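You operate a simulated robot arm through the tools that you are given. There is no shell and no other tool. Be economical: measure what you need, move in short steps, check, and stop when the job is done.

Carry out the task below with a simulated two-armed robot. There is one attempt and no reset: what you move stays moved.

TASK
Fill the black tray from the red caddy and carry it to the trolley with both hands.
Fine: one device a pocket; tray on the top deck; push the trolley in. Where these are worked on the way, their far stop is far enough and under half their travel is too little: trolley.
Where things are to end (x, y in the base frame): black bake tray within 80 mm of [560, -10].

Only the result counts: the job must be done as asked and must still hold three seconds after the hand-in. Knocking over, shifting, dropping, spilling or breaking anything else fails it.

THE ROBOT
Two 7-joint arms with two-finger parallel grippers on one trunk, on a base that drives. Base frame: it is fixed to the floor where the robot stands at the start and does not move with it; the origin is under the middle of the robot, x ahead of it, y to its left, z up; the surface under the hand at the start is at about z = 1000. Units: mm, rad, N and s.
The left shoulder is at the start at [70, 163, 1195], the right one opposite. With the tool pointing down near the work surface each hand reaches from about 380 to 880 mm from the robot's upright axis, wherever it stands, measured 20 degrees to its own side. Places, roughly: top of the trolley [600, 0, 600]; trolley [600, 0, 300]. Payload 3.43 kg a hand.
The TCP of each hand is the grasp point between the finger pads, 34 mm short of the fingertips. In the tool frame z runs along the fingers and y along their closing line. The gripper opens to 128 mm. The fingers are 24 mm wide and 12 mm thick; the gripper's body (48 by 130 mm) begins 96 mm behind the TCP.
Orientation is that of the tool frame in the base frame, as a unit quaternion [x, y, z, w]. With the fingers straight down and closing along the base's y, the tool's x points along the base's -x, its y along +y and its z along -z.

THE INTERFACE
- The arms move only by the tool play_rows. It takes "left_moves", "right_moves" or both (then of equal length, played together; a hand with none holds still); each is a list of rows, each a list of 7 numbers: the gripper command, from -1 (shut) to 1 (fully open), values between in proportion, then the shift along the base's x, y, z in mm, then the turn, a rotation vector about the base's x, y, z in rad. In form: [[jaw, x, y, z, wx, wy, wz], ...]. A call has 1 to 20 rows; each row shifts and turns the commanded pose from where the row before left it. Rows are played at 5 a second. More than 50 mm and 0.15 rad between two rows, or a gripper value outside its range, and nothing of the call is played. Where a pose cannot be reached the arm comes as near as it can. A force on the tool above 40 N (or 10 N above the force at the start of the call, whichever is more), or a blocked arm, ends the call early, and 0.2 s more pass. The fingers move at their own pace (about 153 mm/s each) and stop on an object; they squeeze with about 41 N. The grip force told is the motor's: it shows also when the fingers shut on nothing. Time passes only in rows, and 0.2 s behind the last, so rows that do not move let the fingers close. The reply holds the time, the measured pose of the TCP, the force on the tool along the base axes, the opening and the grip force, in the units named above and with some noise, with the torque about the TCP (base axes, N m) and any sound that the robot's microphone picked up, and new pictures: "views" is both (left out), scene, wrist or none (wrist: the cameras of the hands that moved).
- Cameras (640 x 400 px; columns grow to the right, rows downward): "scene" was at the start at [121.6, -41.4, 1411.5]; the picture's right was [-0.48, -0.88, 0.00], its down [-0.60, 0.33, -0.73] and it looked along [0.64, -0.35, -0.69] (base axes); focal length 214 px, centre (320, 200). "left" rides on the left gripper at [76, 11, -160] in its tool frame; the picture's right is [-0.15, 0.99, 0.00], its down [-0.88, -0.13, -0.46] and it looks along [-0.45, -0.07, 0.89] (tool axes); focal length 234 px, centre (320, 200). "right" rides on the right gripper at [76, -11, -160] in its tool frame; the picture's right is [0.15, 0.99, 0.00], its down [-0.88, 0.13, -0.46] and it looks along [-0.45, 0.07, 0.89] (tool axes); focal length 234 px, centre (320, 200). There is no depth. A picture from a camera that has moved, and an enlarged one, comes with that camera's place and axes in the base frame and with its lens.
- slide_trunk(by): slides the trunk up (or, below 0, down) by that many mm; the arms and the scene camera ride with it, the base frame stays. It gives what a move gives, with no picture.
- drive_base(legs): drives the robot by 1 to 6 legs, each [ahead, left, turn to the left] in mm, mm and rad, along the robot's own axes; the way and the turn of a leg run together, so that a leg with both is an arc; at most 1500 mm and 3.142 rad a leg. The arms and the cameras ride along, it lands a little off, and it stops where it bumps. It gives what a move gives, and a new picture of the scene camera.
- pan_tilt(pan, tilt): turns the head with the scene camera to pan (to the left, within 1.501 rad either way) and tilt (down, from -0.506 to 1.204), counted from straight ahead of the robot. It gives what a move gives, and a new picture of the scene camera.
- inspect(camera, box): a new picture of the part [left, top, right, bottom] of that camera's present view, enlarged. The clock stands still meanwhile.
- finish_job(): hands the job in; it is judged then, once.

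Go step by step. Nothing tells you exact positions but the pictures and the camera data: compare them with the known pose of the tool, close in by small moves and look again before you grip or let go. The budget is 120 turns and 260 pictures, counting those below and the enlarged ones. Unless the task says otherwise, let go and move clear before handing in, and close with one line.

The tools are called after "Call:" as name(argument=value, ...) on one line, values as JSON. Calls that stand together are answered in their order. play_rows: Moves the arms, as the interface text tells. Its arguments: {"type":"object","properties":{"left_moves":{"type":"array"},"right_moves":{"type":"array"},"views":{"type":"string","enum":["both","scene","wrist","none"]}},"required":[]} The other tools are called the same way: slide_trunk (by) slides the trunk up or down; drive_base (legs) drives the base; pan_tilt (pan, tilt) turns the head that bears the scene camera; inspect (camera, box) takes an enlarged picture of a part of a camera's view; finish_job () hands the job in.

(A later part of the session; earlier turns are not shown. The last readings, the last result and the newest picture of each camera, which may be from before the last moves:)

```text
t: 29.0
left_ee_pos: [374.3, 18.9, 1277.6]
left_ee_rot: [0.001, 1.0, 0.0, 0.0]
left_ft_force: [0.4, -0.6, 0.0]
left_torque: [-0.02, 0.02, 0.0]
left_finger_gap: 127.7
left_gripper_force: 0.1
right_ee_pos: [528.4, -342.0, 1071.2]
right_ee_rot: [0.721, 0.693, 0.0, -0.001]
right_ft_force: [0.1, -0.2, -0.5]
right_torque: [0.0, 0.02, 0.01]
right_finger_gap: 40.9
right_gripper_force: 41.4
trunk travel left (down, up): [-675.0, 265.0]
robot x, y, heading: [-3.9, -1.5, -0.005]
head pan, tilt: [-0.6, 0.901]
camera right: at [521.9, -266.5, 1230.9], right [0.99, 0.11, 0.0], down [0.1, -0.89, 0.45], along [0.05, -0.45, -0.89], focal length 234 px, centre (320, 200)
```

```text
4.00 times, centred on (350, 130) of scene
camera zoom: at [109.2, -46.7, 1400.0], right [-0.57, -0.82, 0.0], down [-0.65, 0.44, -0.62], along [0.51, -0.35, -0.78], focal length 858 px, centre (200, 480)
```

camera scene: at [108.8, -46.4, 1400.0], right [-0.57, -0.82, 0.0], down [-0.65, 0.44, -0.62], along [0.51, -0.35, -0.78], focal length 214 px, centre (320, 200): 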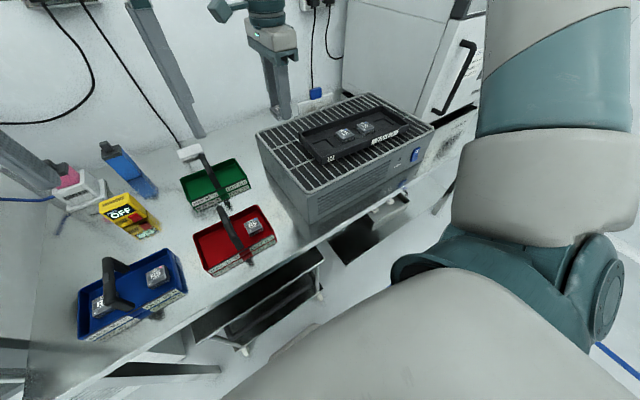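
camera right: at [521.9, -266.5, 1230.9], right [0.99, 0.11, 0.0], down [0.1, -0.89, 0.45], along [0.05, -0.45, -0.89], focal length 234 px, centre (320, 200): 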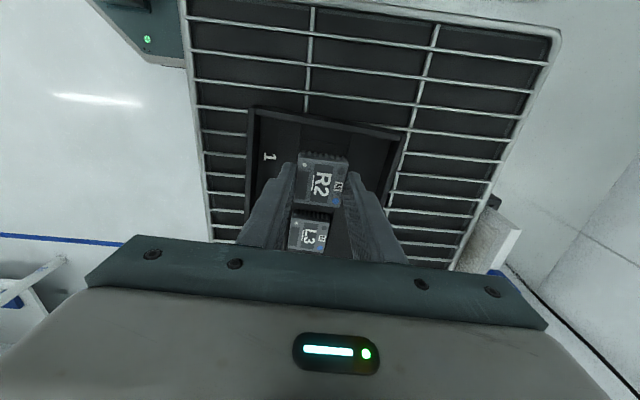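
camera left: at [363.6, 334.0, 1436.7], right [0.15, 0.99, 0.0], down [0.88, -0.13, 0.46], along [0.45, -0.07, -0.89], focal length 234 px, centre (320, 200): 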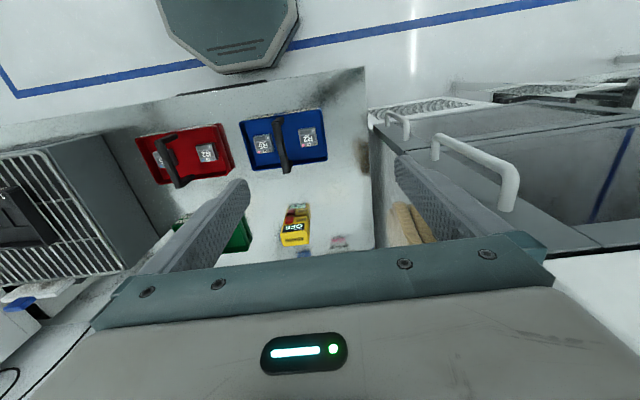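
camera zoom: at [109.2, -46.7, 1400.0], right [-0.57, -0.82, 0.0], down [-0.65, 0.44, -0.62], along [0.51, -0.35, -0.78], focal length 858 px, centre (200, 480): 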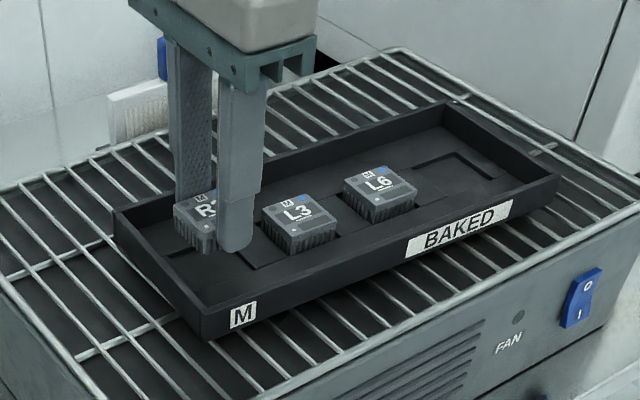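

Measured against the pocket lines (48 mm wide), R2 is centred within about 1 mm. I'll lower it gently into pocket 1.

Call:
play_rows(right_moves=[[-1, 0.5, 0, -8, 0, 0, 0], [-1, 0, 0, -8, 0, 0, 0], [-1, 0, 0, -4, 0, 0, 0], [-1, 0, 0, -2, 0, 0, 0], [-1, 0, 0, 0, 0, 0, 0]], views="wrist")

Call:
inspect(camera="scene", box=[290, 110, 370, 160])

Call:
inspect(camera="right", box=[220, 125, 420, 250])

```text
t: 30.2
left_ee_pos: [374.7, 18.6, 1276.7]
left_ee_rot: [0.002, 1.0, -0.001, 0.0]
left_ft_force: [0.4, 0.2, 0.0]
left_torque: [-0.01, -0.03, -0.02]
left_finger_gap: 128.1
left_gripper_force: 0.0
right_ee_pos: [528.1, -342.9, 1049.1]
right_ee_rot: [0.721, 0.693, 0.0, -0.001]
right_ft_force: [0.6, 0.9, -1.6]
right_torque: [0.01, 0.0, -0.01]
right_finger_gap: 41.0
right_gripper_force: 41.1
trunk travel left (down, up): [-675.0, 265.0]
robot x, y, heading: [-5.5, -1.7, 0.001]
head pan, tilt: [-0.6, 0.901]
camera right: at [522.4, -266.5, 1208.7], right [0.99, 0.11, 0.0], down [0.1, -0.89, 0.45], along [0.05, -0.45, -0.89], focal length 234 px, centre (320, 200)
```

right: 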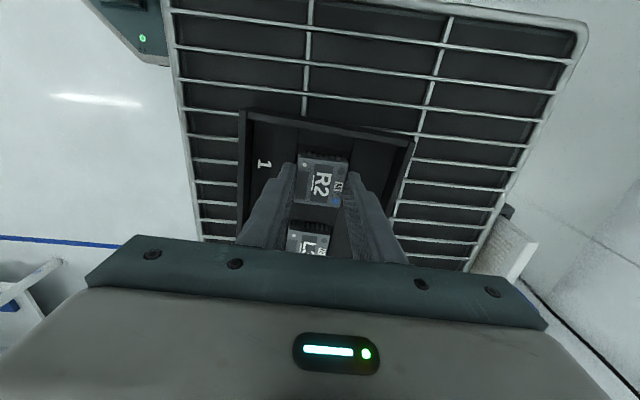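

```text
8.00 times, centred on (330, 135) of scene
camera zoom: at [108.9, -46.7, 1400.0], right [-0.57, -0.82, 0.0], down [-0.65, 0.44, -0.62], along [0.51, -0.35, -0.78], focal length 1716 px, centre (240, 720)
```

zoom: 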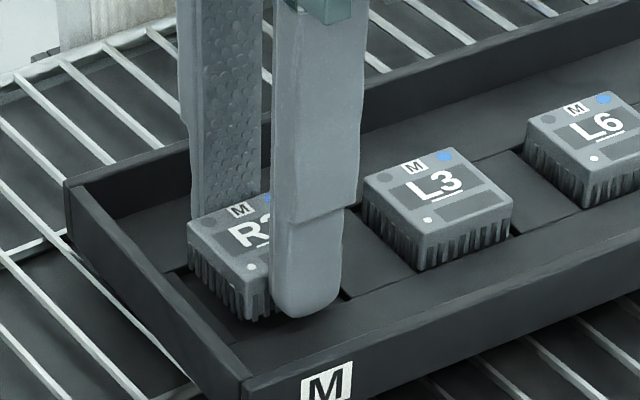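

```text
3.20 times, centred on (320, 188) of right
camera zoom: at [522.4, -266.5, 1208.7], right [0.99, 0.11, 0.0], down [0.1, -0.89, 0.45], along [0.05, -0.45, -0.89], focal length 749 px, centre (320, 240)
```

zoom: 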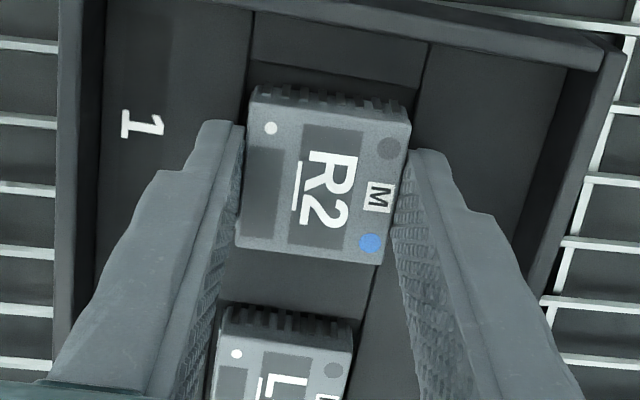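

Still slightly above the pocket, with no contact yet. I'll lower further in small steps.

Call:
play_rows(right_moves=[[-1, 0, 0, -2, 0, 0, 0], [-1, 0, 0, -2, 0, 0, 0], [-1, 0, 0, -1, 0, 0, 0], [-1, 0, 0, 0, 0, 0, 0]], views="none")

Call:
inspect(camera="scene", box=[290, 110, 370, 160])

```text
t: 31.2
left_ee_pos: [374.9, 17.9, 1276.9]
left_ee_rot: [0.001, 1.0, 0.0, 0.001]
left_ft_force: [-0.2, 0.3, 0.0]
left_torque: [-0.02, 0.0, 0.01]
left_finger_gap: 128.1
left_gripper_force: 0.1
right_ee_pos: [527.4, -341.9, 1042.7]
right_ee_rot: [0.721, 0.693, 0.0, -0.002]
right_ft_force: [-0.2, 0.6, 0.0]
right_torque: [0.03, -0.04, -0.02]
right_finger_gap: 40.7
right_gripper_force: 41.2
trunk travel left (down, up): [-675.0, 265.0]
robot x, y, heading: [-1.7, -2.1, -0.002]
head pan, tilt: [-0.6, 0.901]
```

```text
8.00 times, centred on (330, 135) of scene
camera zoom: at [109.0, -46.8, 1400.0], right [-0.57, -0.82, 0.0], down [-0.65, 0.44, -0.62], along [0.51, -0.35, -0.78], focal length 1716 px, centre (240, 720)
```

zoom: 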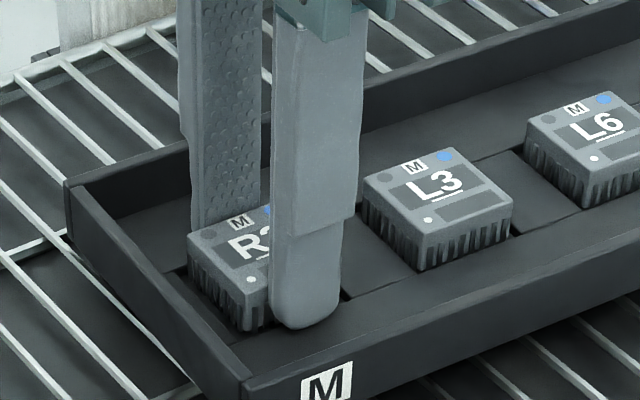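

Call:
play_rows(right_moves=[[-1, 0, 0, -1.5, 0, 0, 0], [-1, 0, 0, -1.5, 0, 0, 0], [-1, 0, 0, -1, 0, 0, 0], [-1, 0, 0, 0, 0, 0, 0]], views="none")

Call:
inspect(camera="scene", box=[290, 110, 370, 160])

```text
t: 32.2
left_ee_pos: [373.2, 20.7, 1277.2]
left_ee_rot: [0.0, 1.0, 0.0, 0.001]
left_ft_force: [0.2, 0.8, 0.8]
left_torque: [-0.01, 0.01, 0.01]
left_finger_gap: 128.1
left_gripper_force: 0.0
right_ee_pos: [527.6, -341.7, 1042.3]
right_ee_rot: [0.722, 0.692, 0.003, 0.0]
right_ft_force: [3.0, -5.8, 26.3]
right_torque: [-0.25, 0.45, 0.11]
right_finger_gap: 40.9
right_gripper_force: 41.1
trunk travel left (down, up): [-675.0, 265.0]
robot x, y, heading: [-3.0, -3.3, -0.0]
head pan, tilt: [-0.6, 0.901]
```

```text
8.00 times, centred on (330, 135) of scene
camera zoom: at [107.2, -46.0, 1400.5], right [-0.57, -0.82, 0.0], down [-0.65, 0.44, -0.62], along [0.51, -0.35, -0.78], focal length 1716 px, centre (240, 720)
```

zoom: 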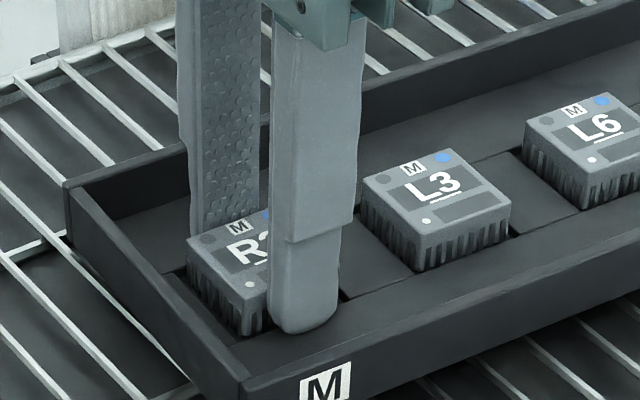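

Contact at 26 N, but R2 appears about 3 mm higher than L3, so it may be on a pocket edge. I'll take closer views.

Call:
inspect(camera="scene", box=[305, 130, 345, 155])

Call:
inspect(camera="right", box=[280, 130, 360, 180])

```text
16.00 times, centred on (325, 142) of scene
camera zoom: at [107.2, -46.0, 1400.5], right [-0.57, -0.82, 0.0], down [-0.65, 0.44, -0.62], along [0.51, -0.35, -0.78], focal length 3432 px, centre (240, 1120)
```

zoom: 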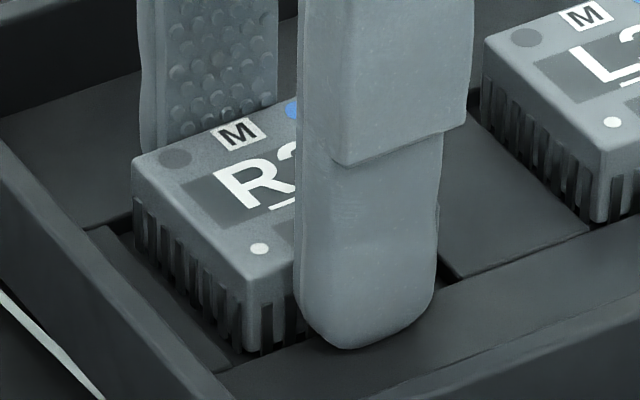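

```text
8.00 times, centred on (320, 155) of right
camera zoom: at [521.1, -265.8, 1202.0], right [0.99, 0.11, 0.0], down [0.09, -0.89, 0.45], along [0.05, -0.45, -0.89], focal length 1873 px, centre (320, 560)
```

zoom: 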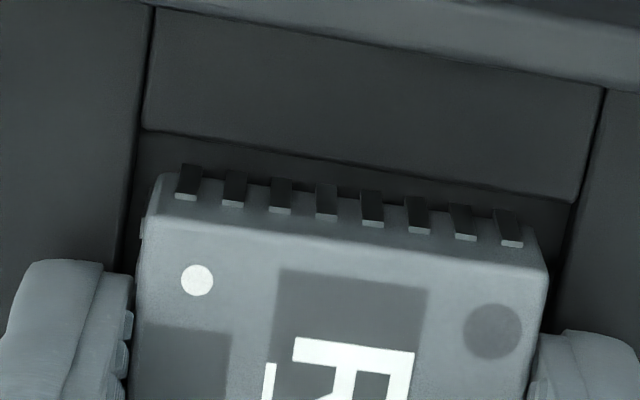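

Device fin heights match L3's, accounting for distance, and the clearance shows R2 inside its pocket, so it is seated. I'll release and rise.

Call:
play_rows(right_moves=[[-0.2, 0, 0, 0.5, 0, 0, 0], [-0.1, 0, 0, 0.5, 0, 0, 0], [-0.1, 0, 0, 10, 0, 0, 0], [-0.1, 0, 0, 30, 0, 0, 0], [-0.1, 0, 0, 40, 0, 0, 0], [-0.1, 0, 0, 0, 0, 0, 0]], views="wrist")

Call:
inspect(camera="scene", box=[290, 110, 370, 160])

Call:
inspect(camera="right", box=[220, 125, 420, 250])

```text
t: 33.6
left_ee_pos: [374.9, 17.6, 1278.4]
left_ee_rot: [0.002, 1.0, 0.0, 0.0]
left_ft_force: [0.1, 0.1, -0.5]
left_torque: [0.0, 0.04, -0.02]
left_finger_gap: 128.1
left_gripper_force: 0.0
right_ee_pos: [529.4, -344.3, 1120.2]
right_ee_rot: [0.721, 0.693, 0.0, -0.002]
right_ft_force: [0.5, -1.3, 0.7]
right_torque: [0.02, 0.03, 0.01]
right_finger_gap: 57.5
right_gripper_force: 0.1
trunk travel left (down, up): [-675.0, 265.0]
robot x, y, heading: [-4.0, -1.4, -0.0]
head pan, tilt: [-0.6, 0.901]
camera right: at [523.3, -267.1, 1280.8], right [0.99, 0.11, 0.0], down [0.1, -0.89, 0.45], along [0.05, -0.45, -0.89], focal length 234 px, centre (320, 200)
```

right: 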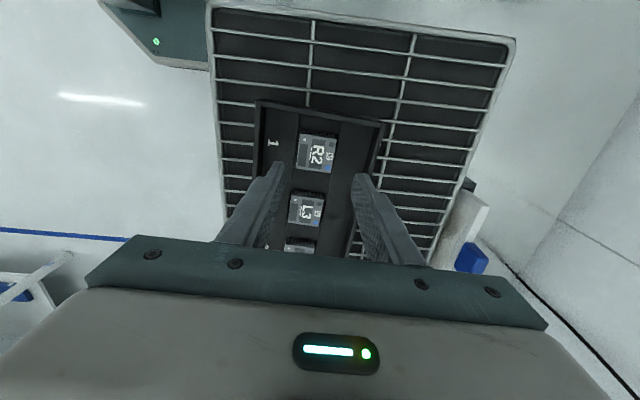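

```text
8.00 times, centred on (330, 135) of scene
camera zoom: at [109.9, -47.3, 1399.9], right [-0.57, -0.82, 0.0], down [-0.65, 0.44, -0.62], along [0.51, -0.35, -0.78], focal length 1716 px, centre (240, 720)
```

zoom: 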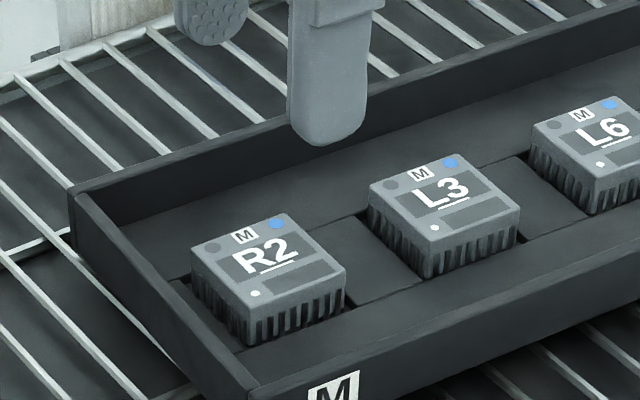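

```text
3.20 times, centred on (320, 188) of right
camera zoom: at [523.3, -267.1, 1280.8], right [0.99, 0.11, 0.0], down [0.1, -0.89, 0.45], along [0.05, -0.45, -0.89], focal length 749 px, centre (320, 240)
```

zoom: 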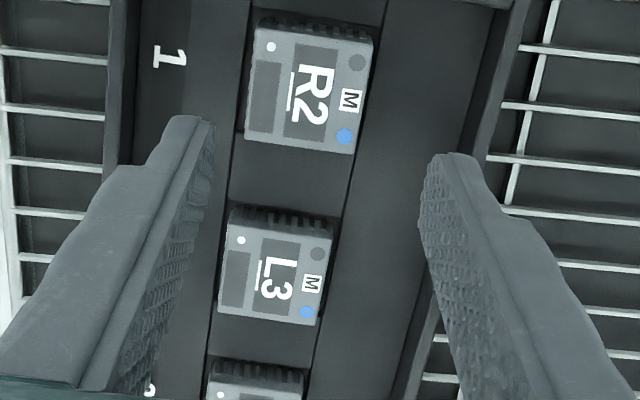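

R2 is seated in pocket 1. Now back for R5: rise, drive left and back, then look.

Call:
play_rows(right_moves=[[0, 0, 0, 30, 0, 0, 0.0394], [0, 0, 0, 0, 0, 0, 0]], views="none")

Call:
drive_base(legs=[[-90, 0, 0], [0, 178, 0]])

Call:
play_rows(right_moves=[[0, 14, 31, 0, 0, 0, 0], [0, 14, 32, 0, 0, 0, 0], [0, 14, 32, 0, 0, 0, 0], [0, 0, 0, -40, 0, 0, 0], [0, 0, 0, -40, 0, 0, 0], [0, 0, 0, -40, 0, 0, 0], [0, 0, 0, 0, 0, 0, 0], [0, 0, 0, 0, 0, 0, 0]], views="wrist")

Call:
inspect(camera="right", box=[220, 100, 420, 225])

```text
t: 34.2
left_ee_pos: [376.5, 19.4, 1276.2]
left_ee_rot: [0.002, 1.0, 0.0, 0.0]
left_ft_force: [-0.8, -0.4, -0.3]
left_torque: [0.01, -0.01, 0.01]
left_finger_gap: 128.1
left_gripper_force: 0.2
right_ee_pos: [529.8, -342.3, 1151.2]
right_ee_rot: [0.707, 0.707, 0.001, -0.002]
right_ft_force: [1.0, 0.4, -0.3]
right_torque: [0.04, 0.03, -0.02]
right_finger_gap: 64.0
right_gripper_force: 0.1
trunk travel left (down, up): [-675.0, 265.0]
robot x, y, heading: [0.2, -2.3, -0.001]
head pan, tilt: [-0.6, 0.901]
```

```text
t: 36.4
left_ee_pos: [284.2, 195.8, 1276.8]
left_ee_rot: [0.001, 1.0, 0.001, 0.0]
left_ft_force: [-0.6, 0.2, -0.7]
left_torque: [-0.03, 0.02, 0.06]
left_finger_gap: 128.1
left_gripper_force: 0.1
right_ee_pos: [440.3, -166.1, 1150.0]
right_ee_rot: [0.707, 0.707, 0.001, -0.002]
right_ft_force: [-0.3, -0.6, -0.5]
right_torque: [0.05, 0.01, 0.01]
right_finger_gap: 63.8
right_gripper_force: 0.0
trunk travel left (down, up): [-675.0, 265.0]
robot x, y, heading: [-93.1, 176.4, -0.004]
head pan, tilt: [-0.6, 0.901]
camera scene: at [19.6, 129.5, 1399.9], right [-0.56, -0.83, 0.0], down [-0.65, 0.44, -0.62], along [0.51, -0.35, -0.78], focal length 214 px, centre (320, 200)
```

scene: 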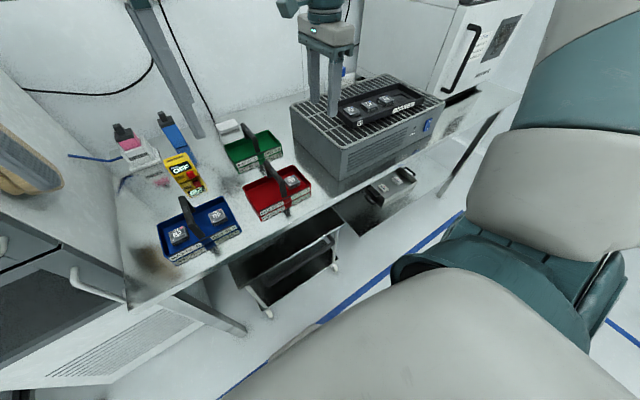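

```text
t: 38.2
left_ee_pos: [285.2, 196.8, 1277.5]
left_ee_rot: [0.001, 1.0, 0.0, 0.001]
left_ft_force: [-0.2, 1.1, 0.2]
left_torque: [0.03, -0.01, 0.01]
left_finger_gap: 128.2
left_gripper_force: 0.0
right_ee_pos: [480.3, -67.8, 1030.4]
right_ee_rot: [0.707, 0.707, 0.001, -0.002]
right_ft_force: [-0.3, 0.3, 0.5]
right_torque: [-0.01, -0.03, -0.01]
right_finger_gap: 64.1
right_gripper_force: 0.0
trunk travel left (down, up): [-675.0, 265.0]
robot x, y, heading: [-88.9, 173.9, 0.003]
head pan, tilt: [-0.6, 0.901]
camera right: at [472.1, 7.1, 1190.8], right [0.99, 0.15, 0.0], down [0.13, -0.88, 0.45], along [0.06, -0.45, -0.89], focal length 234 px, centre (320, 200)
```

right: 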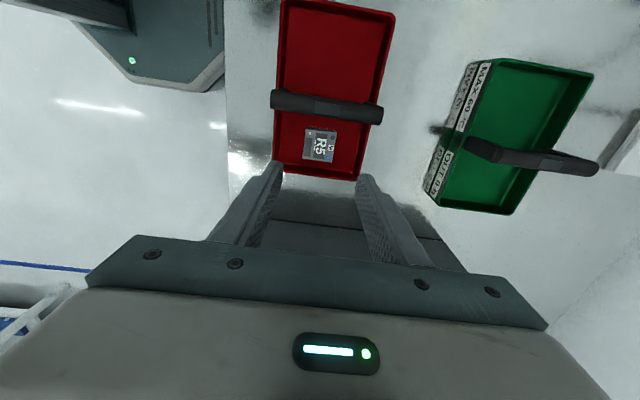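

```text
3.20 times, centred on (320, 162) of right
camera zoom: at [472.1, 7.1, 1190.8], right [0.99, 0.15, 0.0], down [0.13, -0.88, 0.45], along [0.06, -0.45, -0.89], focal length 749 px, centre (320, 320)
```

zoom: 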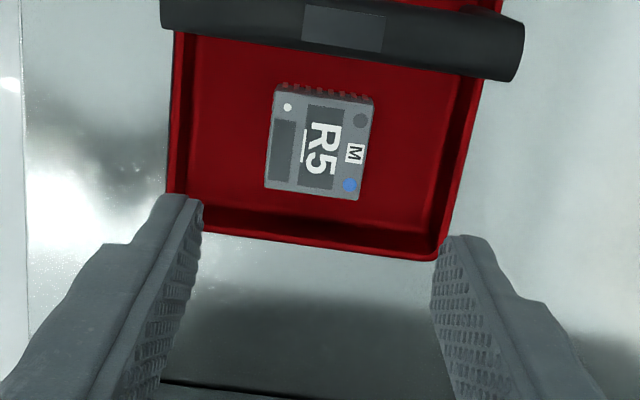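

R5 is at (482,-70.5). I'll descend alongside the handle to 940 and check.

Call:
play_rows(right_moves=[[0, 2, -3, -30, 0, 0, 0], [0, 0, 0, -30, 0, 0, 0], [0, 0, 0, -30, 0, 0, 0], [0, 0, 0, -10, 0, 0, 0], [0, 0, 0, 0, 0, 0, 0]], views="wrist")

Call:
inspect(camera="right", box=[220, 125, 420, 250])

Call:
inspect(camera="scene", box=[220, 90, 340, 240])

```text
t: 39.4
left_ee_pos: [283.7, 197.3, 1277.7]
left_ee_rot: [0.001, 1.0, 0.0, 0.0]
left_ft_force: [-0.1, 0.8, -0.2]
left_torque: [-0.02, 0.02, 0.0]
left_finger_gap: 127.8
left_gripper_force: 0.0
right_ee_pos: [482.9, -71.4, 931.8]
right_ee_rot: [0.707, 0.707, 0.001, -0.002]
right_ft_force: [0.0, -0.1, 0.8]
right_torque: [-0.01, 0.01, -0.02]
right_finger_gap: 63.9
right_gripper_force: 0.2
trunk travel left (down, up): [-675.0, 265.0]
robot x, y, heading: [-94.1, 171.7, -0.001]
head pan, tilt: [-0.6, 0.901]
camera right: at [474.1, 4.0, 1091.7], right [0.99, 0.15, 0.0], down [0.13, -0.88, 0.45], along [0.07, -0.45, -0.89], focal length 234 px, centre (320, 200)
```

right: 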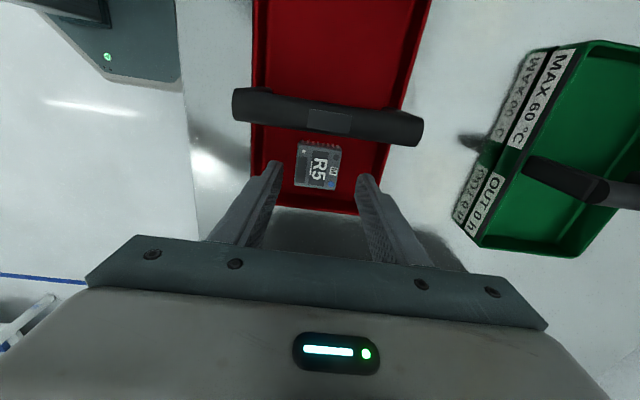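

```text
3.20 times, centred on (320, 188) of right
camera zoom: at [474.1, 4.0, 1091.7], right [0.99, 0.15, 0.0], down [0.13, -0.88, 0.45], along [0.07, -0.45, -0.89], focal length 749 px, centre (320, 240)
```

zoom: 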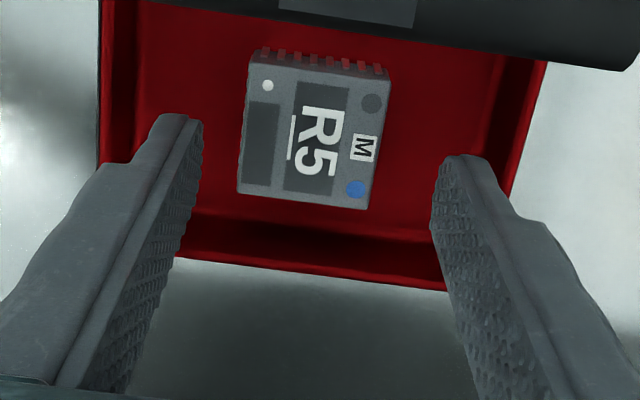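

```text
2.67 times, centred on (280, 165) of scene
camera zoom: at [19.0, 131.2, 1400.1], right [-0.56, -0.83, 0.0], down [-0.65, 0.44, -0.62], along [0.51, -0.35, -0.78], focal length 572 px, centre (427, 293)
```

zoom: 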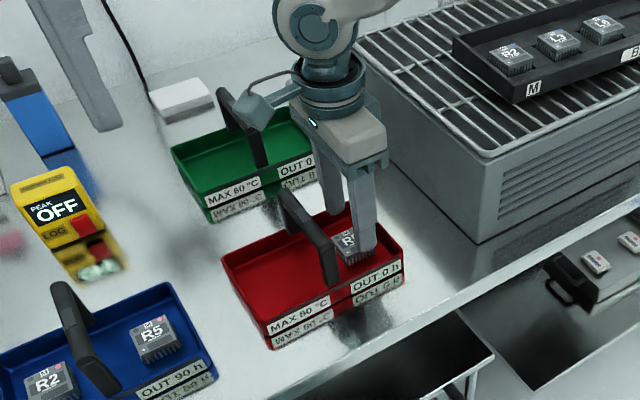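

Centred. I'll descend to 900, grip and lift.

Call:
play_rows(right_moves=[[0, 0, 0, -16, 0, 0, 0], [0, 0, 0, -16, 0, 0, 0], [0, 0, 0, 0, 0, 0, 0], [-0.3, 0, 0, 0, 0, 0, 0], [-1, 0, 0, 0, 0, 0, 0], [-1, 0, 0, 0, 0, 0, 0], [-1, 0, 0, 0, 0, 0, 0], [-1, 0, 0, 20, 0, 0, 0], [-1, 0, 0, 30, 0, 0, 0], [-1, 0, 0, 0, 0, 0, 0]], views="wrist")

Call:
inspect(camera="right", box=[220, 125, 420, 250])

```text
t: 41.6
left_ee_pos: [285.2, 197.1, 1276.3]
left_ee_rot: [0.0, 1.0, 0.0, 0.0]
left_ft_force: [0.8, -0.1, -0.4]
left_torque: [0.02, 0.02, -0.04]
left_finger_gap: 127.9
left_gripper_force: 0.0
right_ee_pos: [483.8, -73.3, 948.5]
right_ee_rot: [0.707, 0.707, 0.0, -0.002]
right_ft_force: [0.2, -0.4, -0.4]
right_torque: [0.01, -0.02, -0.03]
right_finger_gap: 40.9
right_gripper_force: 40.8
trunk travel left (down, up): [-675.0, 265.0]
robot x, y, heading: [-89.3, 176.7, 0.001]
head pan, tilt: [-0.6, 0.901]
camera right: at [474.0, 3.4, 1109.4], right [0.99, 0.15, 0.0], down [0.13, -0.88, 0.45], along [0.06, -0.45, -0.89], focal length 234 px, centre (320, 200)
```

right: 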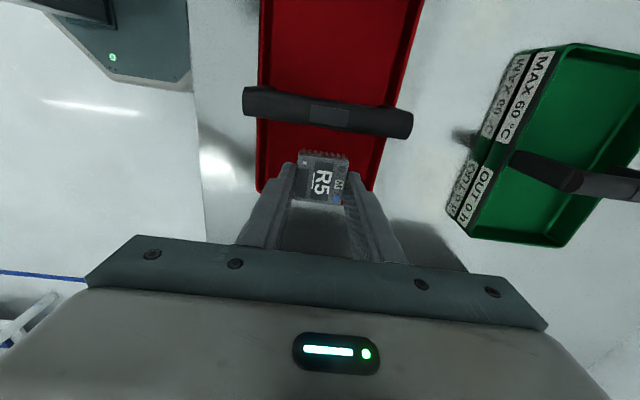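

```text
3.20 times, centred on (320, 188) of right
camera zoom: at [474.0, 3.4, 1109.4], right [0.99, 0.15, 0.0], down [0.13, -0.88, 0.45], along [0.06, -0.45, -0.89], focal length 749 px, centre (320, 240)
```

zoom: 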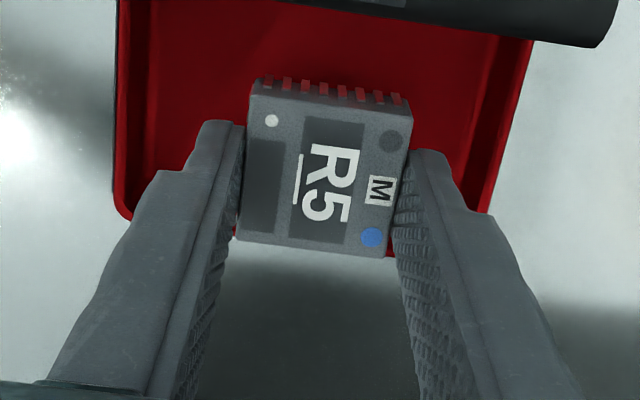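

R5 is held. I'll lift, drive back to the tray and go above pocket 4.

Call:
play_rows(right_moves=[[-1, 0, 0, 50, 0, 0, 0], [-1, 0, 0, 50, 0, 0, 0], [-1, 0, 0, 50, 0, 0, 0], [-1, 0, 0, 50, 0, 0, 0], [-1, 0, 0, 0, 0, 0, 0]], views="none")

Call:
drive_base(legs=[[0, -176, 0], [90, 0, 0]])

Call:
play_rows(right_moves=[[-1, -7, -40, 0, 0, 0, -0.0394], [-1, -7, -40, 0, 0, 0, 0], [-1, -7, -40, 0, 0, 0, 0], [-1, -7, -40, 0, 0, 0, 0], [-1, -7, -40, 0, 0, 0, 0], [-1, -7, -40, 0, 0, 0, 0], [-1, -7, -40, 0, 0, 0, 0], [-1, -5, -41, 0, 0, 0, 0], [-1, 0, 0, -45, 0, 0, 0], [-1, 0, 0, 0, 0, 0, 0], [-1, 0, 0, 0, 0, 0, 0]], views="wrist")

Call:
inspect(camera="right", box=[220, 60, 420, 185])

Call:
inspect(camera="scene", box=[310, 90, 470, 190])

```text
t: 42.8
left_ee_pos: [284.9, 197.6, 1276.3]
left_ee_rot: [0.001, 1.0, 0.001, 0.0]
left_ft_force: [0.5, 0.3, -0.7]
left_torque: [0.03, 0.03, -0.01]
left_finger_gap: 128.1
left_gripper_force: 0.1
right_ee_pos: [483.8, -71.0, 1150.5]
right_ee_rot: [0.707, 0.707, 0.0, -0.002]
right_ft_force: [-0.6, 0.8, -0.2]
right_torque: [0.01, -0.03, -0.02]
right_finger_gap: 40.7
right_gripper_force: 41.4
trunk travel left (down, up): [-675.0, 265.0]
robot x, y, heading: [-89.8, 177.6, -0.002]
head pan, tilt: [-0.6, 0.901]
```

```text
t: 45.0
left_ee_pos: [373.1, 21.3, 1278.1]
left_ee_rot: [0.0, 1.0, 0.001, 0.001]
left_ft_force: [-0.1, 0.8, 0.1]
left_torque: [-0.02, -0.01, 0.01]
left_finger_gap: 127.8
left_gripper_force: 0.0
right_ee_pos: [571.5, -246.5, 1150.4]
right_ee_rot: [0.707, 0.707, 0.0, -0.002]
right_ft_force: [-0.1, 0.6, -1.3]
right_torque: [0.02, 0.02, -0.01]
right_finger_gap: 40.8
right_gripper_force: 41.2
trunk travel left (down, up): [-675.0, 265.0]
robot x, y, heading: [-1.0, -2.8, 0.003]
head pan, tilt: [-0.6, 0.901]
camera scene: at [107.3, -45.9, 1400.1], right [-0.56, -0.83, 0.0], down [-0.65, 0.44, -0.62], along [0.51, -0.35, -0.78], focal length 214 px, centre (320, 200)
```

scene: 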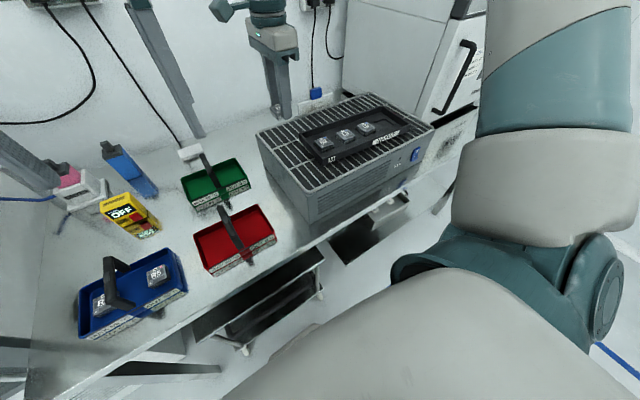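

```text
t: 47.4
left_ee_pos: [373.4, 21.6, 1277.6]
left_ee_rot: [-0.001, 1.0, 0.0, 0.0]
left_ft_force: [0.1, 0.2, -0.5]
left_torque: [0.03, -0.02, -0.04]
left_finger_gap: 127.9
left_gripper_force: 0.0
right_ee_pos: [517.9, -568.3, 1105.0]
right_ee_rot: [0.721, 0.693, 0.001, -0.002]
right_ft_force: [0.7, -0.2, -0.6]
right_torque: [0.01, -0.02, 0.0]
right_finger_gap: 40.6
right_gripper_force: 41.2
trunk travel left (down, up): [-675.0, 265.0]
robot x, y, heading: [-2.9, 0.5, 0.001]
head pan, tilt: [-0.6, 0.901]
camera right: at [512.0, -492.5, 1264.6], right [0.99, 0.11, 0.0], down [0.1, -0.89, 0.45], along [0.05, -0.45, -0.89], focal length 234 px, centre (320, 200)
```

right: 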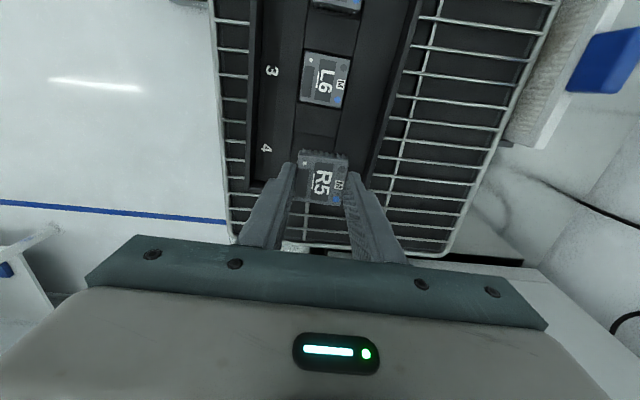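

```text
3.20 times, centred on (320, 122) of right
camera zoom: at [512.0, -492.5, 1264.6], right [0.99, 0.11, 0.0], down [0.1, -0.89, 0.45], along [0.05, -0.45, -0.89], focal length 749 px, centre (320, 448)
```

zoom: 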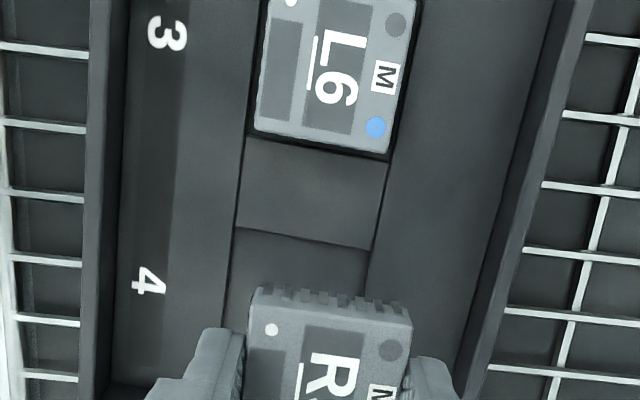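

```text
4.00 times, centred on (390, 140) of scene
camera zoom: at [108.0, -45.4, 1400.0], right [-0.56, -0.83, 0.0], down [-0.65, 0.44, -0.62], along [0.51, -0.35, -0.78], focal length 858 px, centre (40, 440)
```

zoom: 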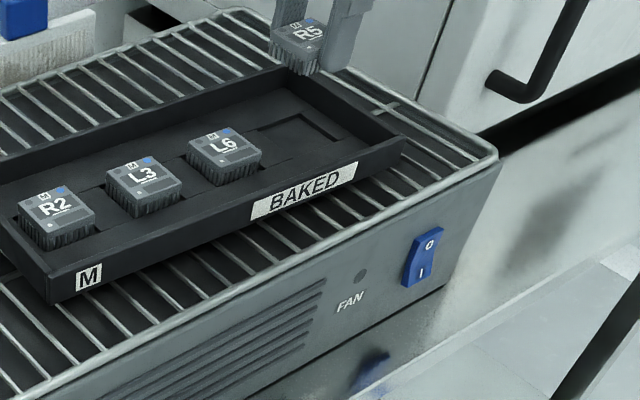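

The wrist picture puts pocket 4 about 10 mm toward -x and 2 mm toward -y from R5, with the tray yawed slightly more than I assumed. I'll correct and come down for another look.

Call:
play_rows(right_moves=[[-1, -9, -2, 0, 0, 0, -0.03], [-1, 0, 0, -15, 0, 0, 0], [-1, 0, 0, -15, 0, 0, 0], [-1, 0, 0, 0, 0, 0, 0], [-1, 0, 0, 0, 0, 0, 0]], views="wrist")

Call:
inspect(camera="right", box=[220, 90, 420, 215])

Call:
inspect(camera="scene", box=[350, 95, 430, 145])

```text
t: 48.6
left_ee_pos: [374.5, 21.1, 1278.0]
left_ee_rot: [0.0, 1.0, 0.0, 0.001]
left_ft_force: [0.5, 0.9, -0.4]
left_torque: [0.01, 0.0, 0.0]
left_finger_gap: 127.8
left_gripper_force: 0.1
right_ee_pos: [507.9, -570.5, 1073.5]
right_ee_rot: [0.731, 0.683, 0.001, -0.002]
right_ft_force: [0.5, 0.0, -0.2]
right_torque: [-0.01, -0.02, -0.01]
right_finger_gap: 41.1
right_gripper_force: 40.5
trunk travel left (down, up): [-675.0, 265.0]
robot x, y, heading: [-2.3, -1.1, 0.0]
head pan, tilt: [-0.6, 0.901]
camera right: at [505.1, -493.7, 1234.3], right [1.0, 0.08, 0.0], down [0.07, -0.89, 0.45], along [0.03, -0.45, -0.89], focal length 234 px, centre (320, 200)
```

right: 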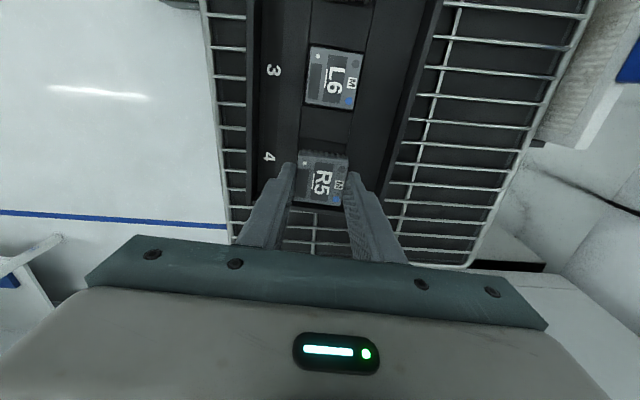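

```text
3.20 times, centred on (320, 152) of right
camera zoom: at [505.1, -493.7, 1234.3], right [1.0, 0.08, 0.0], down [0.07, -0.89, 0.45], along [0.03, -0.45, -0.89], focal length 749 px, centre (320, 352)
```

zoom: 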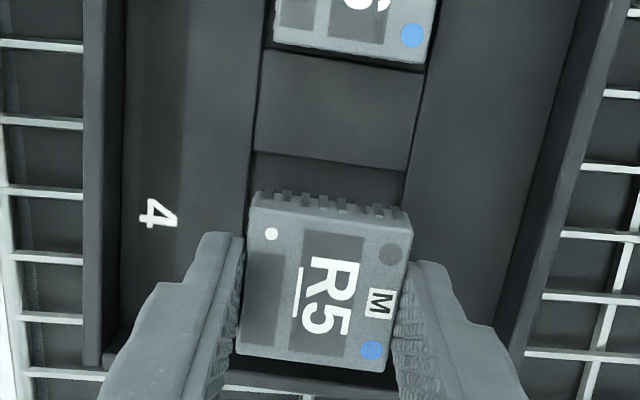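

```text
8.00 times, centred on (390, 120) of scene
camera zoom: at [108.5, -45.3, 1400.0], right [-0.56, -0.83, 0.0], down [-0.65, 0.44, -0.62], along [0.51, -0.35, -0.78], focal length 1716 px, centre (-240, 840)
```

zoom: 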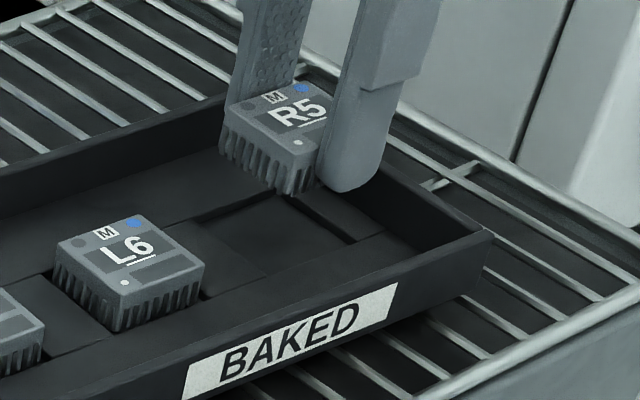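

R5 now lines up with pocket 4 within about 1.5 mm. I'll lower it.

Call:
play_rows(right_moves=[[-1, -1.2, 0, -8, 0, 0, 0], [-1, 0, 0, -8, 0, 0, 0], [-1, 0, 0, -6, 0, 0, 0], [-1, 0, 0, -3, 0, 0, 0], [-1, 0, 0, 0, 0, 0, 0]], views="wrist")

Call:
inspect(camera="right", box=[220, 90, 420, 215])

Call:
inspect(camera="scene", box=[350, 95, 430, 145])

```text
t: 49.8
left_ee_pos: [373.9, 19.9, 1277.1]
left_ee_rot: [0.0, 1.0, 0.0, 0.001]
left_ft_force: [-0.3, 0.9, 0.6]
left_torque: [0.0, 0.01, 0.02]
left_finger_gap: 127.9
left_gripper_force: 0.0
right_ee_pos: [506.7, -569.7, 1048.7]
right_ee_rot: [0.731, 0.682, 0.0, -0.002]
right_ft_force: [0.3, 0.7, -0.5]
right_torque: [0.02, 0.0, 0.01]
right_finger_gap: 40.8
right_gripper_force: 41.2
trunk travel left (down, up): [-675.0, 265.0]
robot x, y, heading: [-2.7, 0.7, -0.004]
head pan, tilt: [-0.6, 0.901]
camera right: at [503.6, -493.4, 1209.4], right [1.0, 0.08, 0.0], down [0.07, -0.89, 0.45], along [0.03, -0.45, -0.89], focal length 234 px, centre (320, 200)
```

right: 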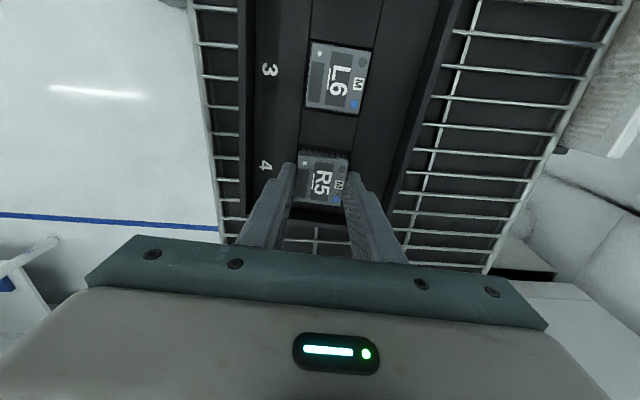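

```text
3.20 times, centred on (320, 152) of right
camera zoom: at [503.6, -493.4, 1209.4], right [1.0, 0.08, 0.0], down [0.07, -0.89, 0.45], along [0.03, -0.45, -0.89], focal length 749 px, centre (320, 352)
```

zoom: 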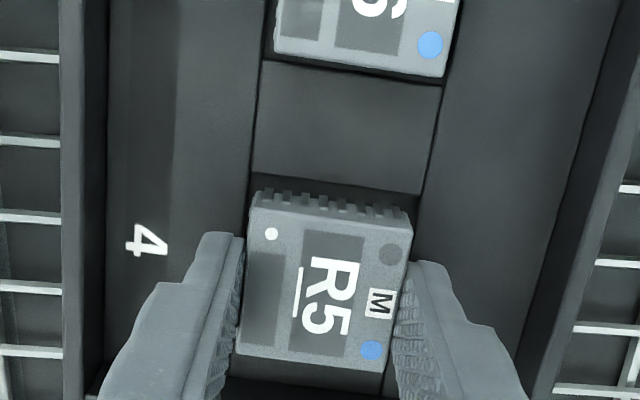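

```text
8.00 times, centred on (390, 120) of scene
camera zoom: at [108.1, -45.2, 1400.0], right [-0.56, -0.83, 0.0], down [-0.65, 0.44, -0.62], along [0.51, -0.35, -0.78], focal length 1716 px, centre (-240, 840)
```

zoom: 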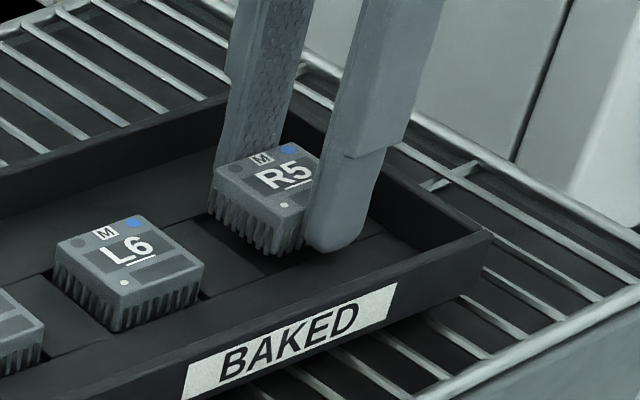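

Still well centred. Final descent in small steps.

Call:
play_rows(right_moves=[[-1, -0.5, 0, -2, 0, 0, 0], [-1, 0, 0, -2, 0, 0, 0], [-1, 0, 0, -2, 0, 0, 0], [-1, 0, 0, -1.5, 0, 0, 0], [-1, 0, 0, 0, 0, 0, 0]], views="none")

Call:
inspect(camera="scene", box=[350, 95, 430, 145])

```text
t: 51.0
left_ee_pos: [373.1, 21.3, 1276.1]
left_ee_rot: [0.0, 1.0, -0.001, 0.0]
left_ft_force: [0.3, -0.3, 0.5]
left_torque: [0.01, -0.02, 0.02]
left_finger_gap: 128.1
left_gripper_force: 0.1
right_ee_pos: [506.1, -569.1, 1042.4]
right_ee_rot: [0.73, 0.683, 0.001, -0.002]
right_ft_force: [0.1, 0.2, 0.9]
right_torque: [-0.04, -0.02, -0.01]
right_finger_gap: 40.8
right_gripper_force: 41.1
trunk travel left (down, up): [-675.0, 265.0]
robot x, y, heading: [-0.1, -0.7, 0.001]
head pan, tilt: [-0.6, 0.901]
```

```text
8.00 times, centred on (390, 120) of scene
camera zoom: at [108.1, -45.2, 1400.0], right [-0.56, -0.83, 0.0], down [-0.65, 0.44, -0.62], along [0.51, -0.35, -0.78], focal length 1716 px, centre (-240, 840)
```

zoom: 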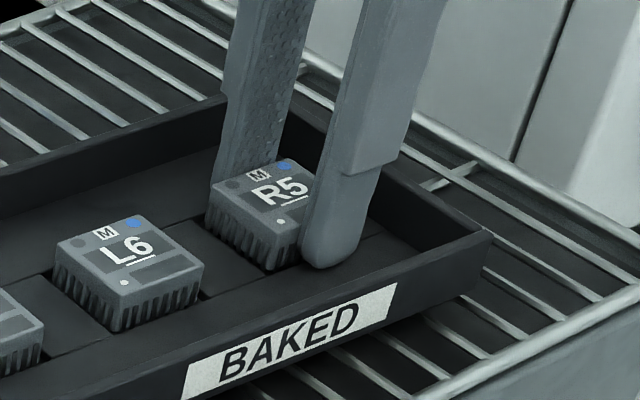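

Call:
play_rows(right_moves=[[-1, 0, 0, -1, 0, 0, 0], [-1, 0, 0, -1, 0, 0, 0], [-0.2, 0, 0, 0, 0, 0, 0], [-0.1, 0, 0, 0.5, 0, 0, 0], [-0.1, 0, 0, 12, 0, 0, 0], [-0.1, 0, 0, 40, 0, 0, 0], [-0.1, 0, 0, 40, 0, 0, 0], [-0.1, 0, 0, 0, 0, 0, 0]], views="wrist")

Call:
inspect(camera="scene", box=[310, 90, 430, 165])

```text
t: 52.8
left_ee_pos: [372.8, 20.4, 1277.6]
left_ee_rot: [-0.001, 1.0, 0.001, 0.001]
left_ft_force: [0.0, -1.0, 0.0]
left_torque: [0.02, 0.0, -0.01]
left_finger_gap: 127.8
left_gripper_force: 0.1
right_ee_pos: [506.5, -572.1, 1132.5]
right_ee_rot: [0.732, 0.682, 0.0, -0.003]
right_ft_force: [-0.2, 0.3, -0.2]
right_torque: [0.0, 0.03, 0.0]
right_finger_gap: 57.5
right_gripper_force: 0.1
trunk travel left (down, up): [-675.0, 265.0]
robot x, y, heading: [-5.8, -2.8, -0.003]
head pan, tilt: [-0.6, 0.901]
camera right: at [503.5, -495.2, 1291.9], right [1.0, 0.08, 0.0], down [0.07, -0.89, 0.45], along [0.03, -0.45, -0.89], focal length 234 px, centre (320, 200)
```

right: 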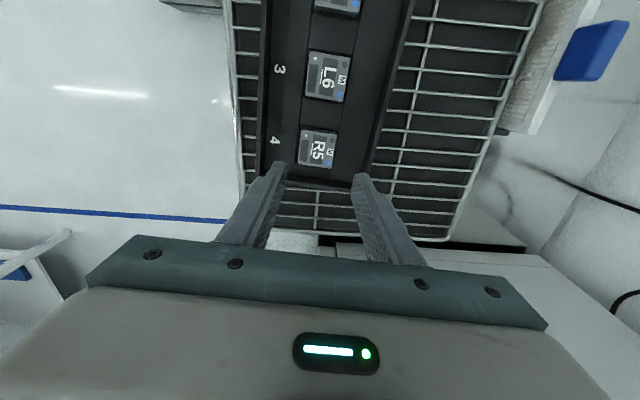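

```text
5.33 times, centred on (370, 128) of scene
camera zoom: at [108.5, -45.8, 1399.9], right [-0.56, -0.83, 0.0], down [-0.65, 0.44, -0.62], along [0.51, -0.35, -0.78], focal length 1144 px, centre (53, 587)
```

zoom: 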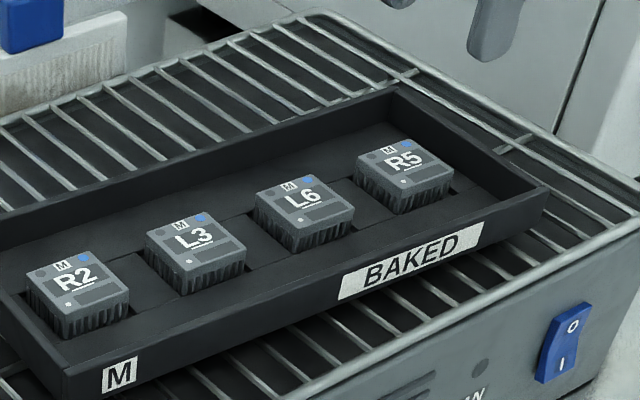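

All four pockets are filled. Next I'll back up to look at the trolley under the bench.

Call:
drive_base(legs=[[-450, 0, 0]])

Call:
pan_tilt(pan=0.0, tilt=0.75)

```text
t: 55.5
left_ee_pos: [-76.4, 20.6, 1278.4]
left_ee_rot: [-0.002, 1.0, 0.0, 0.0]
left_ft_force: [0.1, -0.1, 0.3]
left_torque: [0.02, -0.01, 0.0]
left_finger_gap: 127.9
left_gripper_force: 0.1
right_ee_pos: [59.9, -570.2, 1131.5]
right_ee_rot: [0.73, 0.683, 0.001, -0.002]
right_ft_force: [0.1, 0.1, -0.2]
right_torque: [-0.01, -0.01, 0.0]
right_finger_gap: 57.4
right_gripper_force: 0.2
trunk travel left (down, up): [-675.0, 265.0]
robot x, y, heading: [-454.7, -2.6, 0.001]
head pan, tilt: [-0.6, 0.901]
camera scene: at [-340.4, -45.9, 1400.0], right [-0.56, -0.83, 0.0], down [-0.65, 0.44, -0.62], along [0.51, -0.35, -0.78], focal length 214 px, centre (320, 200)
```

scene: 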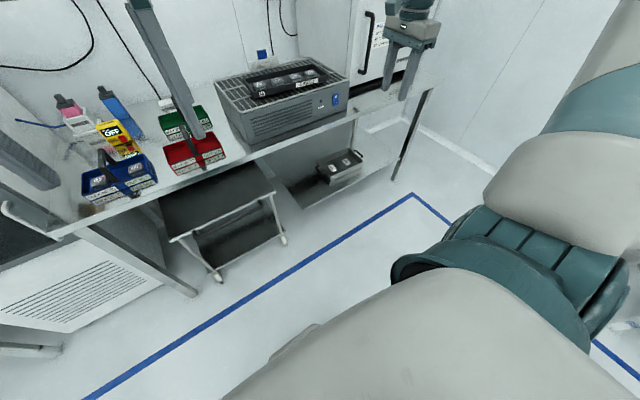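

```text
t: 56.5
left_ee_pos: [-75.7, 22.2, 1276.9]
left_ee_rot: [-0.003, 1.0, -0.001, -0.001]
left_ft_force: [-0.6, 0.0, 0.2]
left_torque: [0.05, 0.01, 0.01]
left_finger_gap: 127.8
left_gripper_force: 0.2
right_ee_pos: [60.6, -569.8, 1133.0]
right_ee_rot: [0.729, 0.684, 0.001, -0.002]
right_ft_force: [0.2, -0.4, -0.3]
right_torque: [0.0, -0.01, -0.01]
right_finger_gap: 57.4
right_gripper_force: 0.0
trunk travel left (down, up): [-675.0, 265.0]
robot x, y, heading: [-452.3, -3.6, 0.007]
head pan, tilt: [0.0, 0.75]
camera scene: at [-320.2, -3.2, 1411.9], right [0.0, -1.0, 0.0], down [-0.68, 0.0, -0.73], along [0.73, 0.0, -0.68], focal length 214 px, centre (320, 200)
```

scene: 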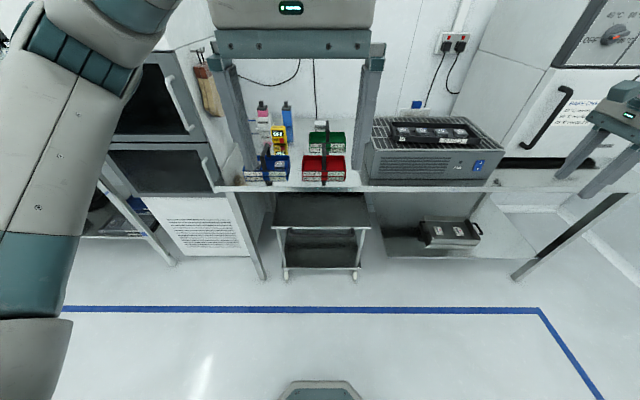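

Call:
inspect(camera="scene", box=[230, 170, 410, 290])

Call:
slide_trunk(by=-400)

Call:
pan_tilt(pan=0.0, tilt=0.35)

```text
3.33 times, centred on (320, 230) of scene
camera zoom: at [-320.2, -3.2, 1411.9], right [0.0, -1.0, 0.0], down [-0.68, 0.0, -0.73], along [0.73, 0.0, -0.68], focal length 715 px, centre (320, 100)
```

zoom: 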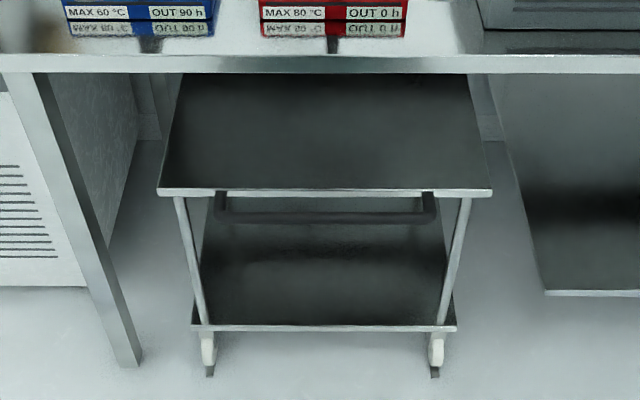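

```text
t: 60.3
left_ee_pos: [-75.4, 20.6, 878.0]
left_ee_rot: [-0.001, 1.0, 0.0, 0.001]
left_ft_force: [0.2, 0.0, -0.5]
left_torque: [-0.02, 0.02, 0.02]
left_finger_gap: 128.1
left_gripper_force: 0.1
right_ee_pos: [59.7, -569.6, 731.5]
right_ee_rot: [0.73, 0.684, 0.001, -0.002]
right_ft_force: [0.4, 0.0, 0.5]
right_torque: [0.02, 0.0, -0.01]
right_finger_gap: 57.5
right_gripper_force: 0.1
trunk travel left (down, up): [-275.0, 665.0]
robot x, y, heading: [-452.9, -4.1, 0.005]
head pan, tilt: [0.0, 0.75]
```

```text
t: 61.2
left_ee_pos: [-76.1, 21.0, 877.8]
left_ee_rot: [-0.002, 1.0, 0.0, 0.002]
left_ft_force: [0.0, -0.1, -0.4]
left_torque: [-0.02, -0.01, 0.02]
left_finger_gap: 127.9
left_gripper_force: 0.1
right_ee_pos: [59.9, -570.0, 732.6]
right_ee_rot: [0.729, 0.684, 0.001, -0.002]
right_ft_force: [0.7, 0.2, 0.1]
right_torque: [-0.01, -0.01, 0.01]
right_finger_gap: 57.7
right_gripper_force: 0.1
trunk travel left (down, up): [-275.0, 665.0]
robot x, y, heading: [-452.9, -1.0, 0.006]
head pan, tilt: [0.0, 0.351]
camera scene: at [-310.3, -3.0, 1047.5], right [0.0, -1.0, 0.0], down [-0.34, 0.0, -0.94], along [0.94, 0.0, -0.34], focal length 214 px, centre (320, 200)
```

scene: 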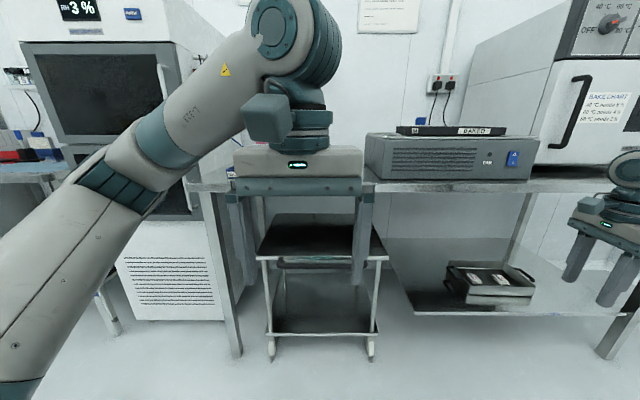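

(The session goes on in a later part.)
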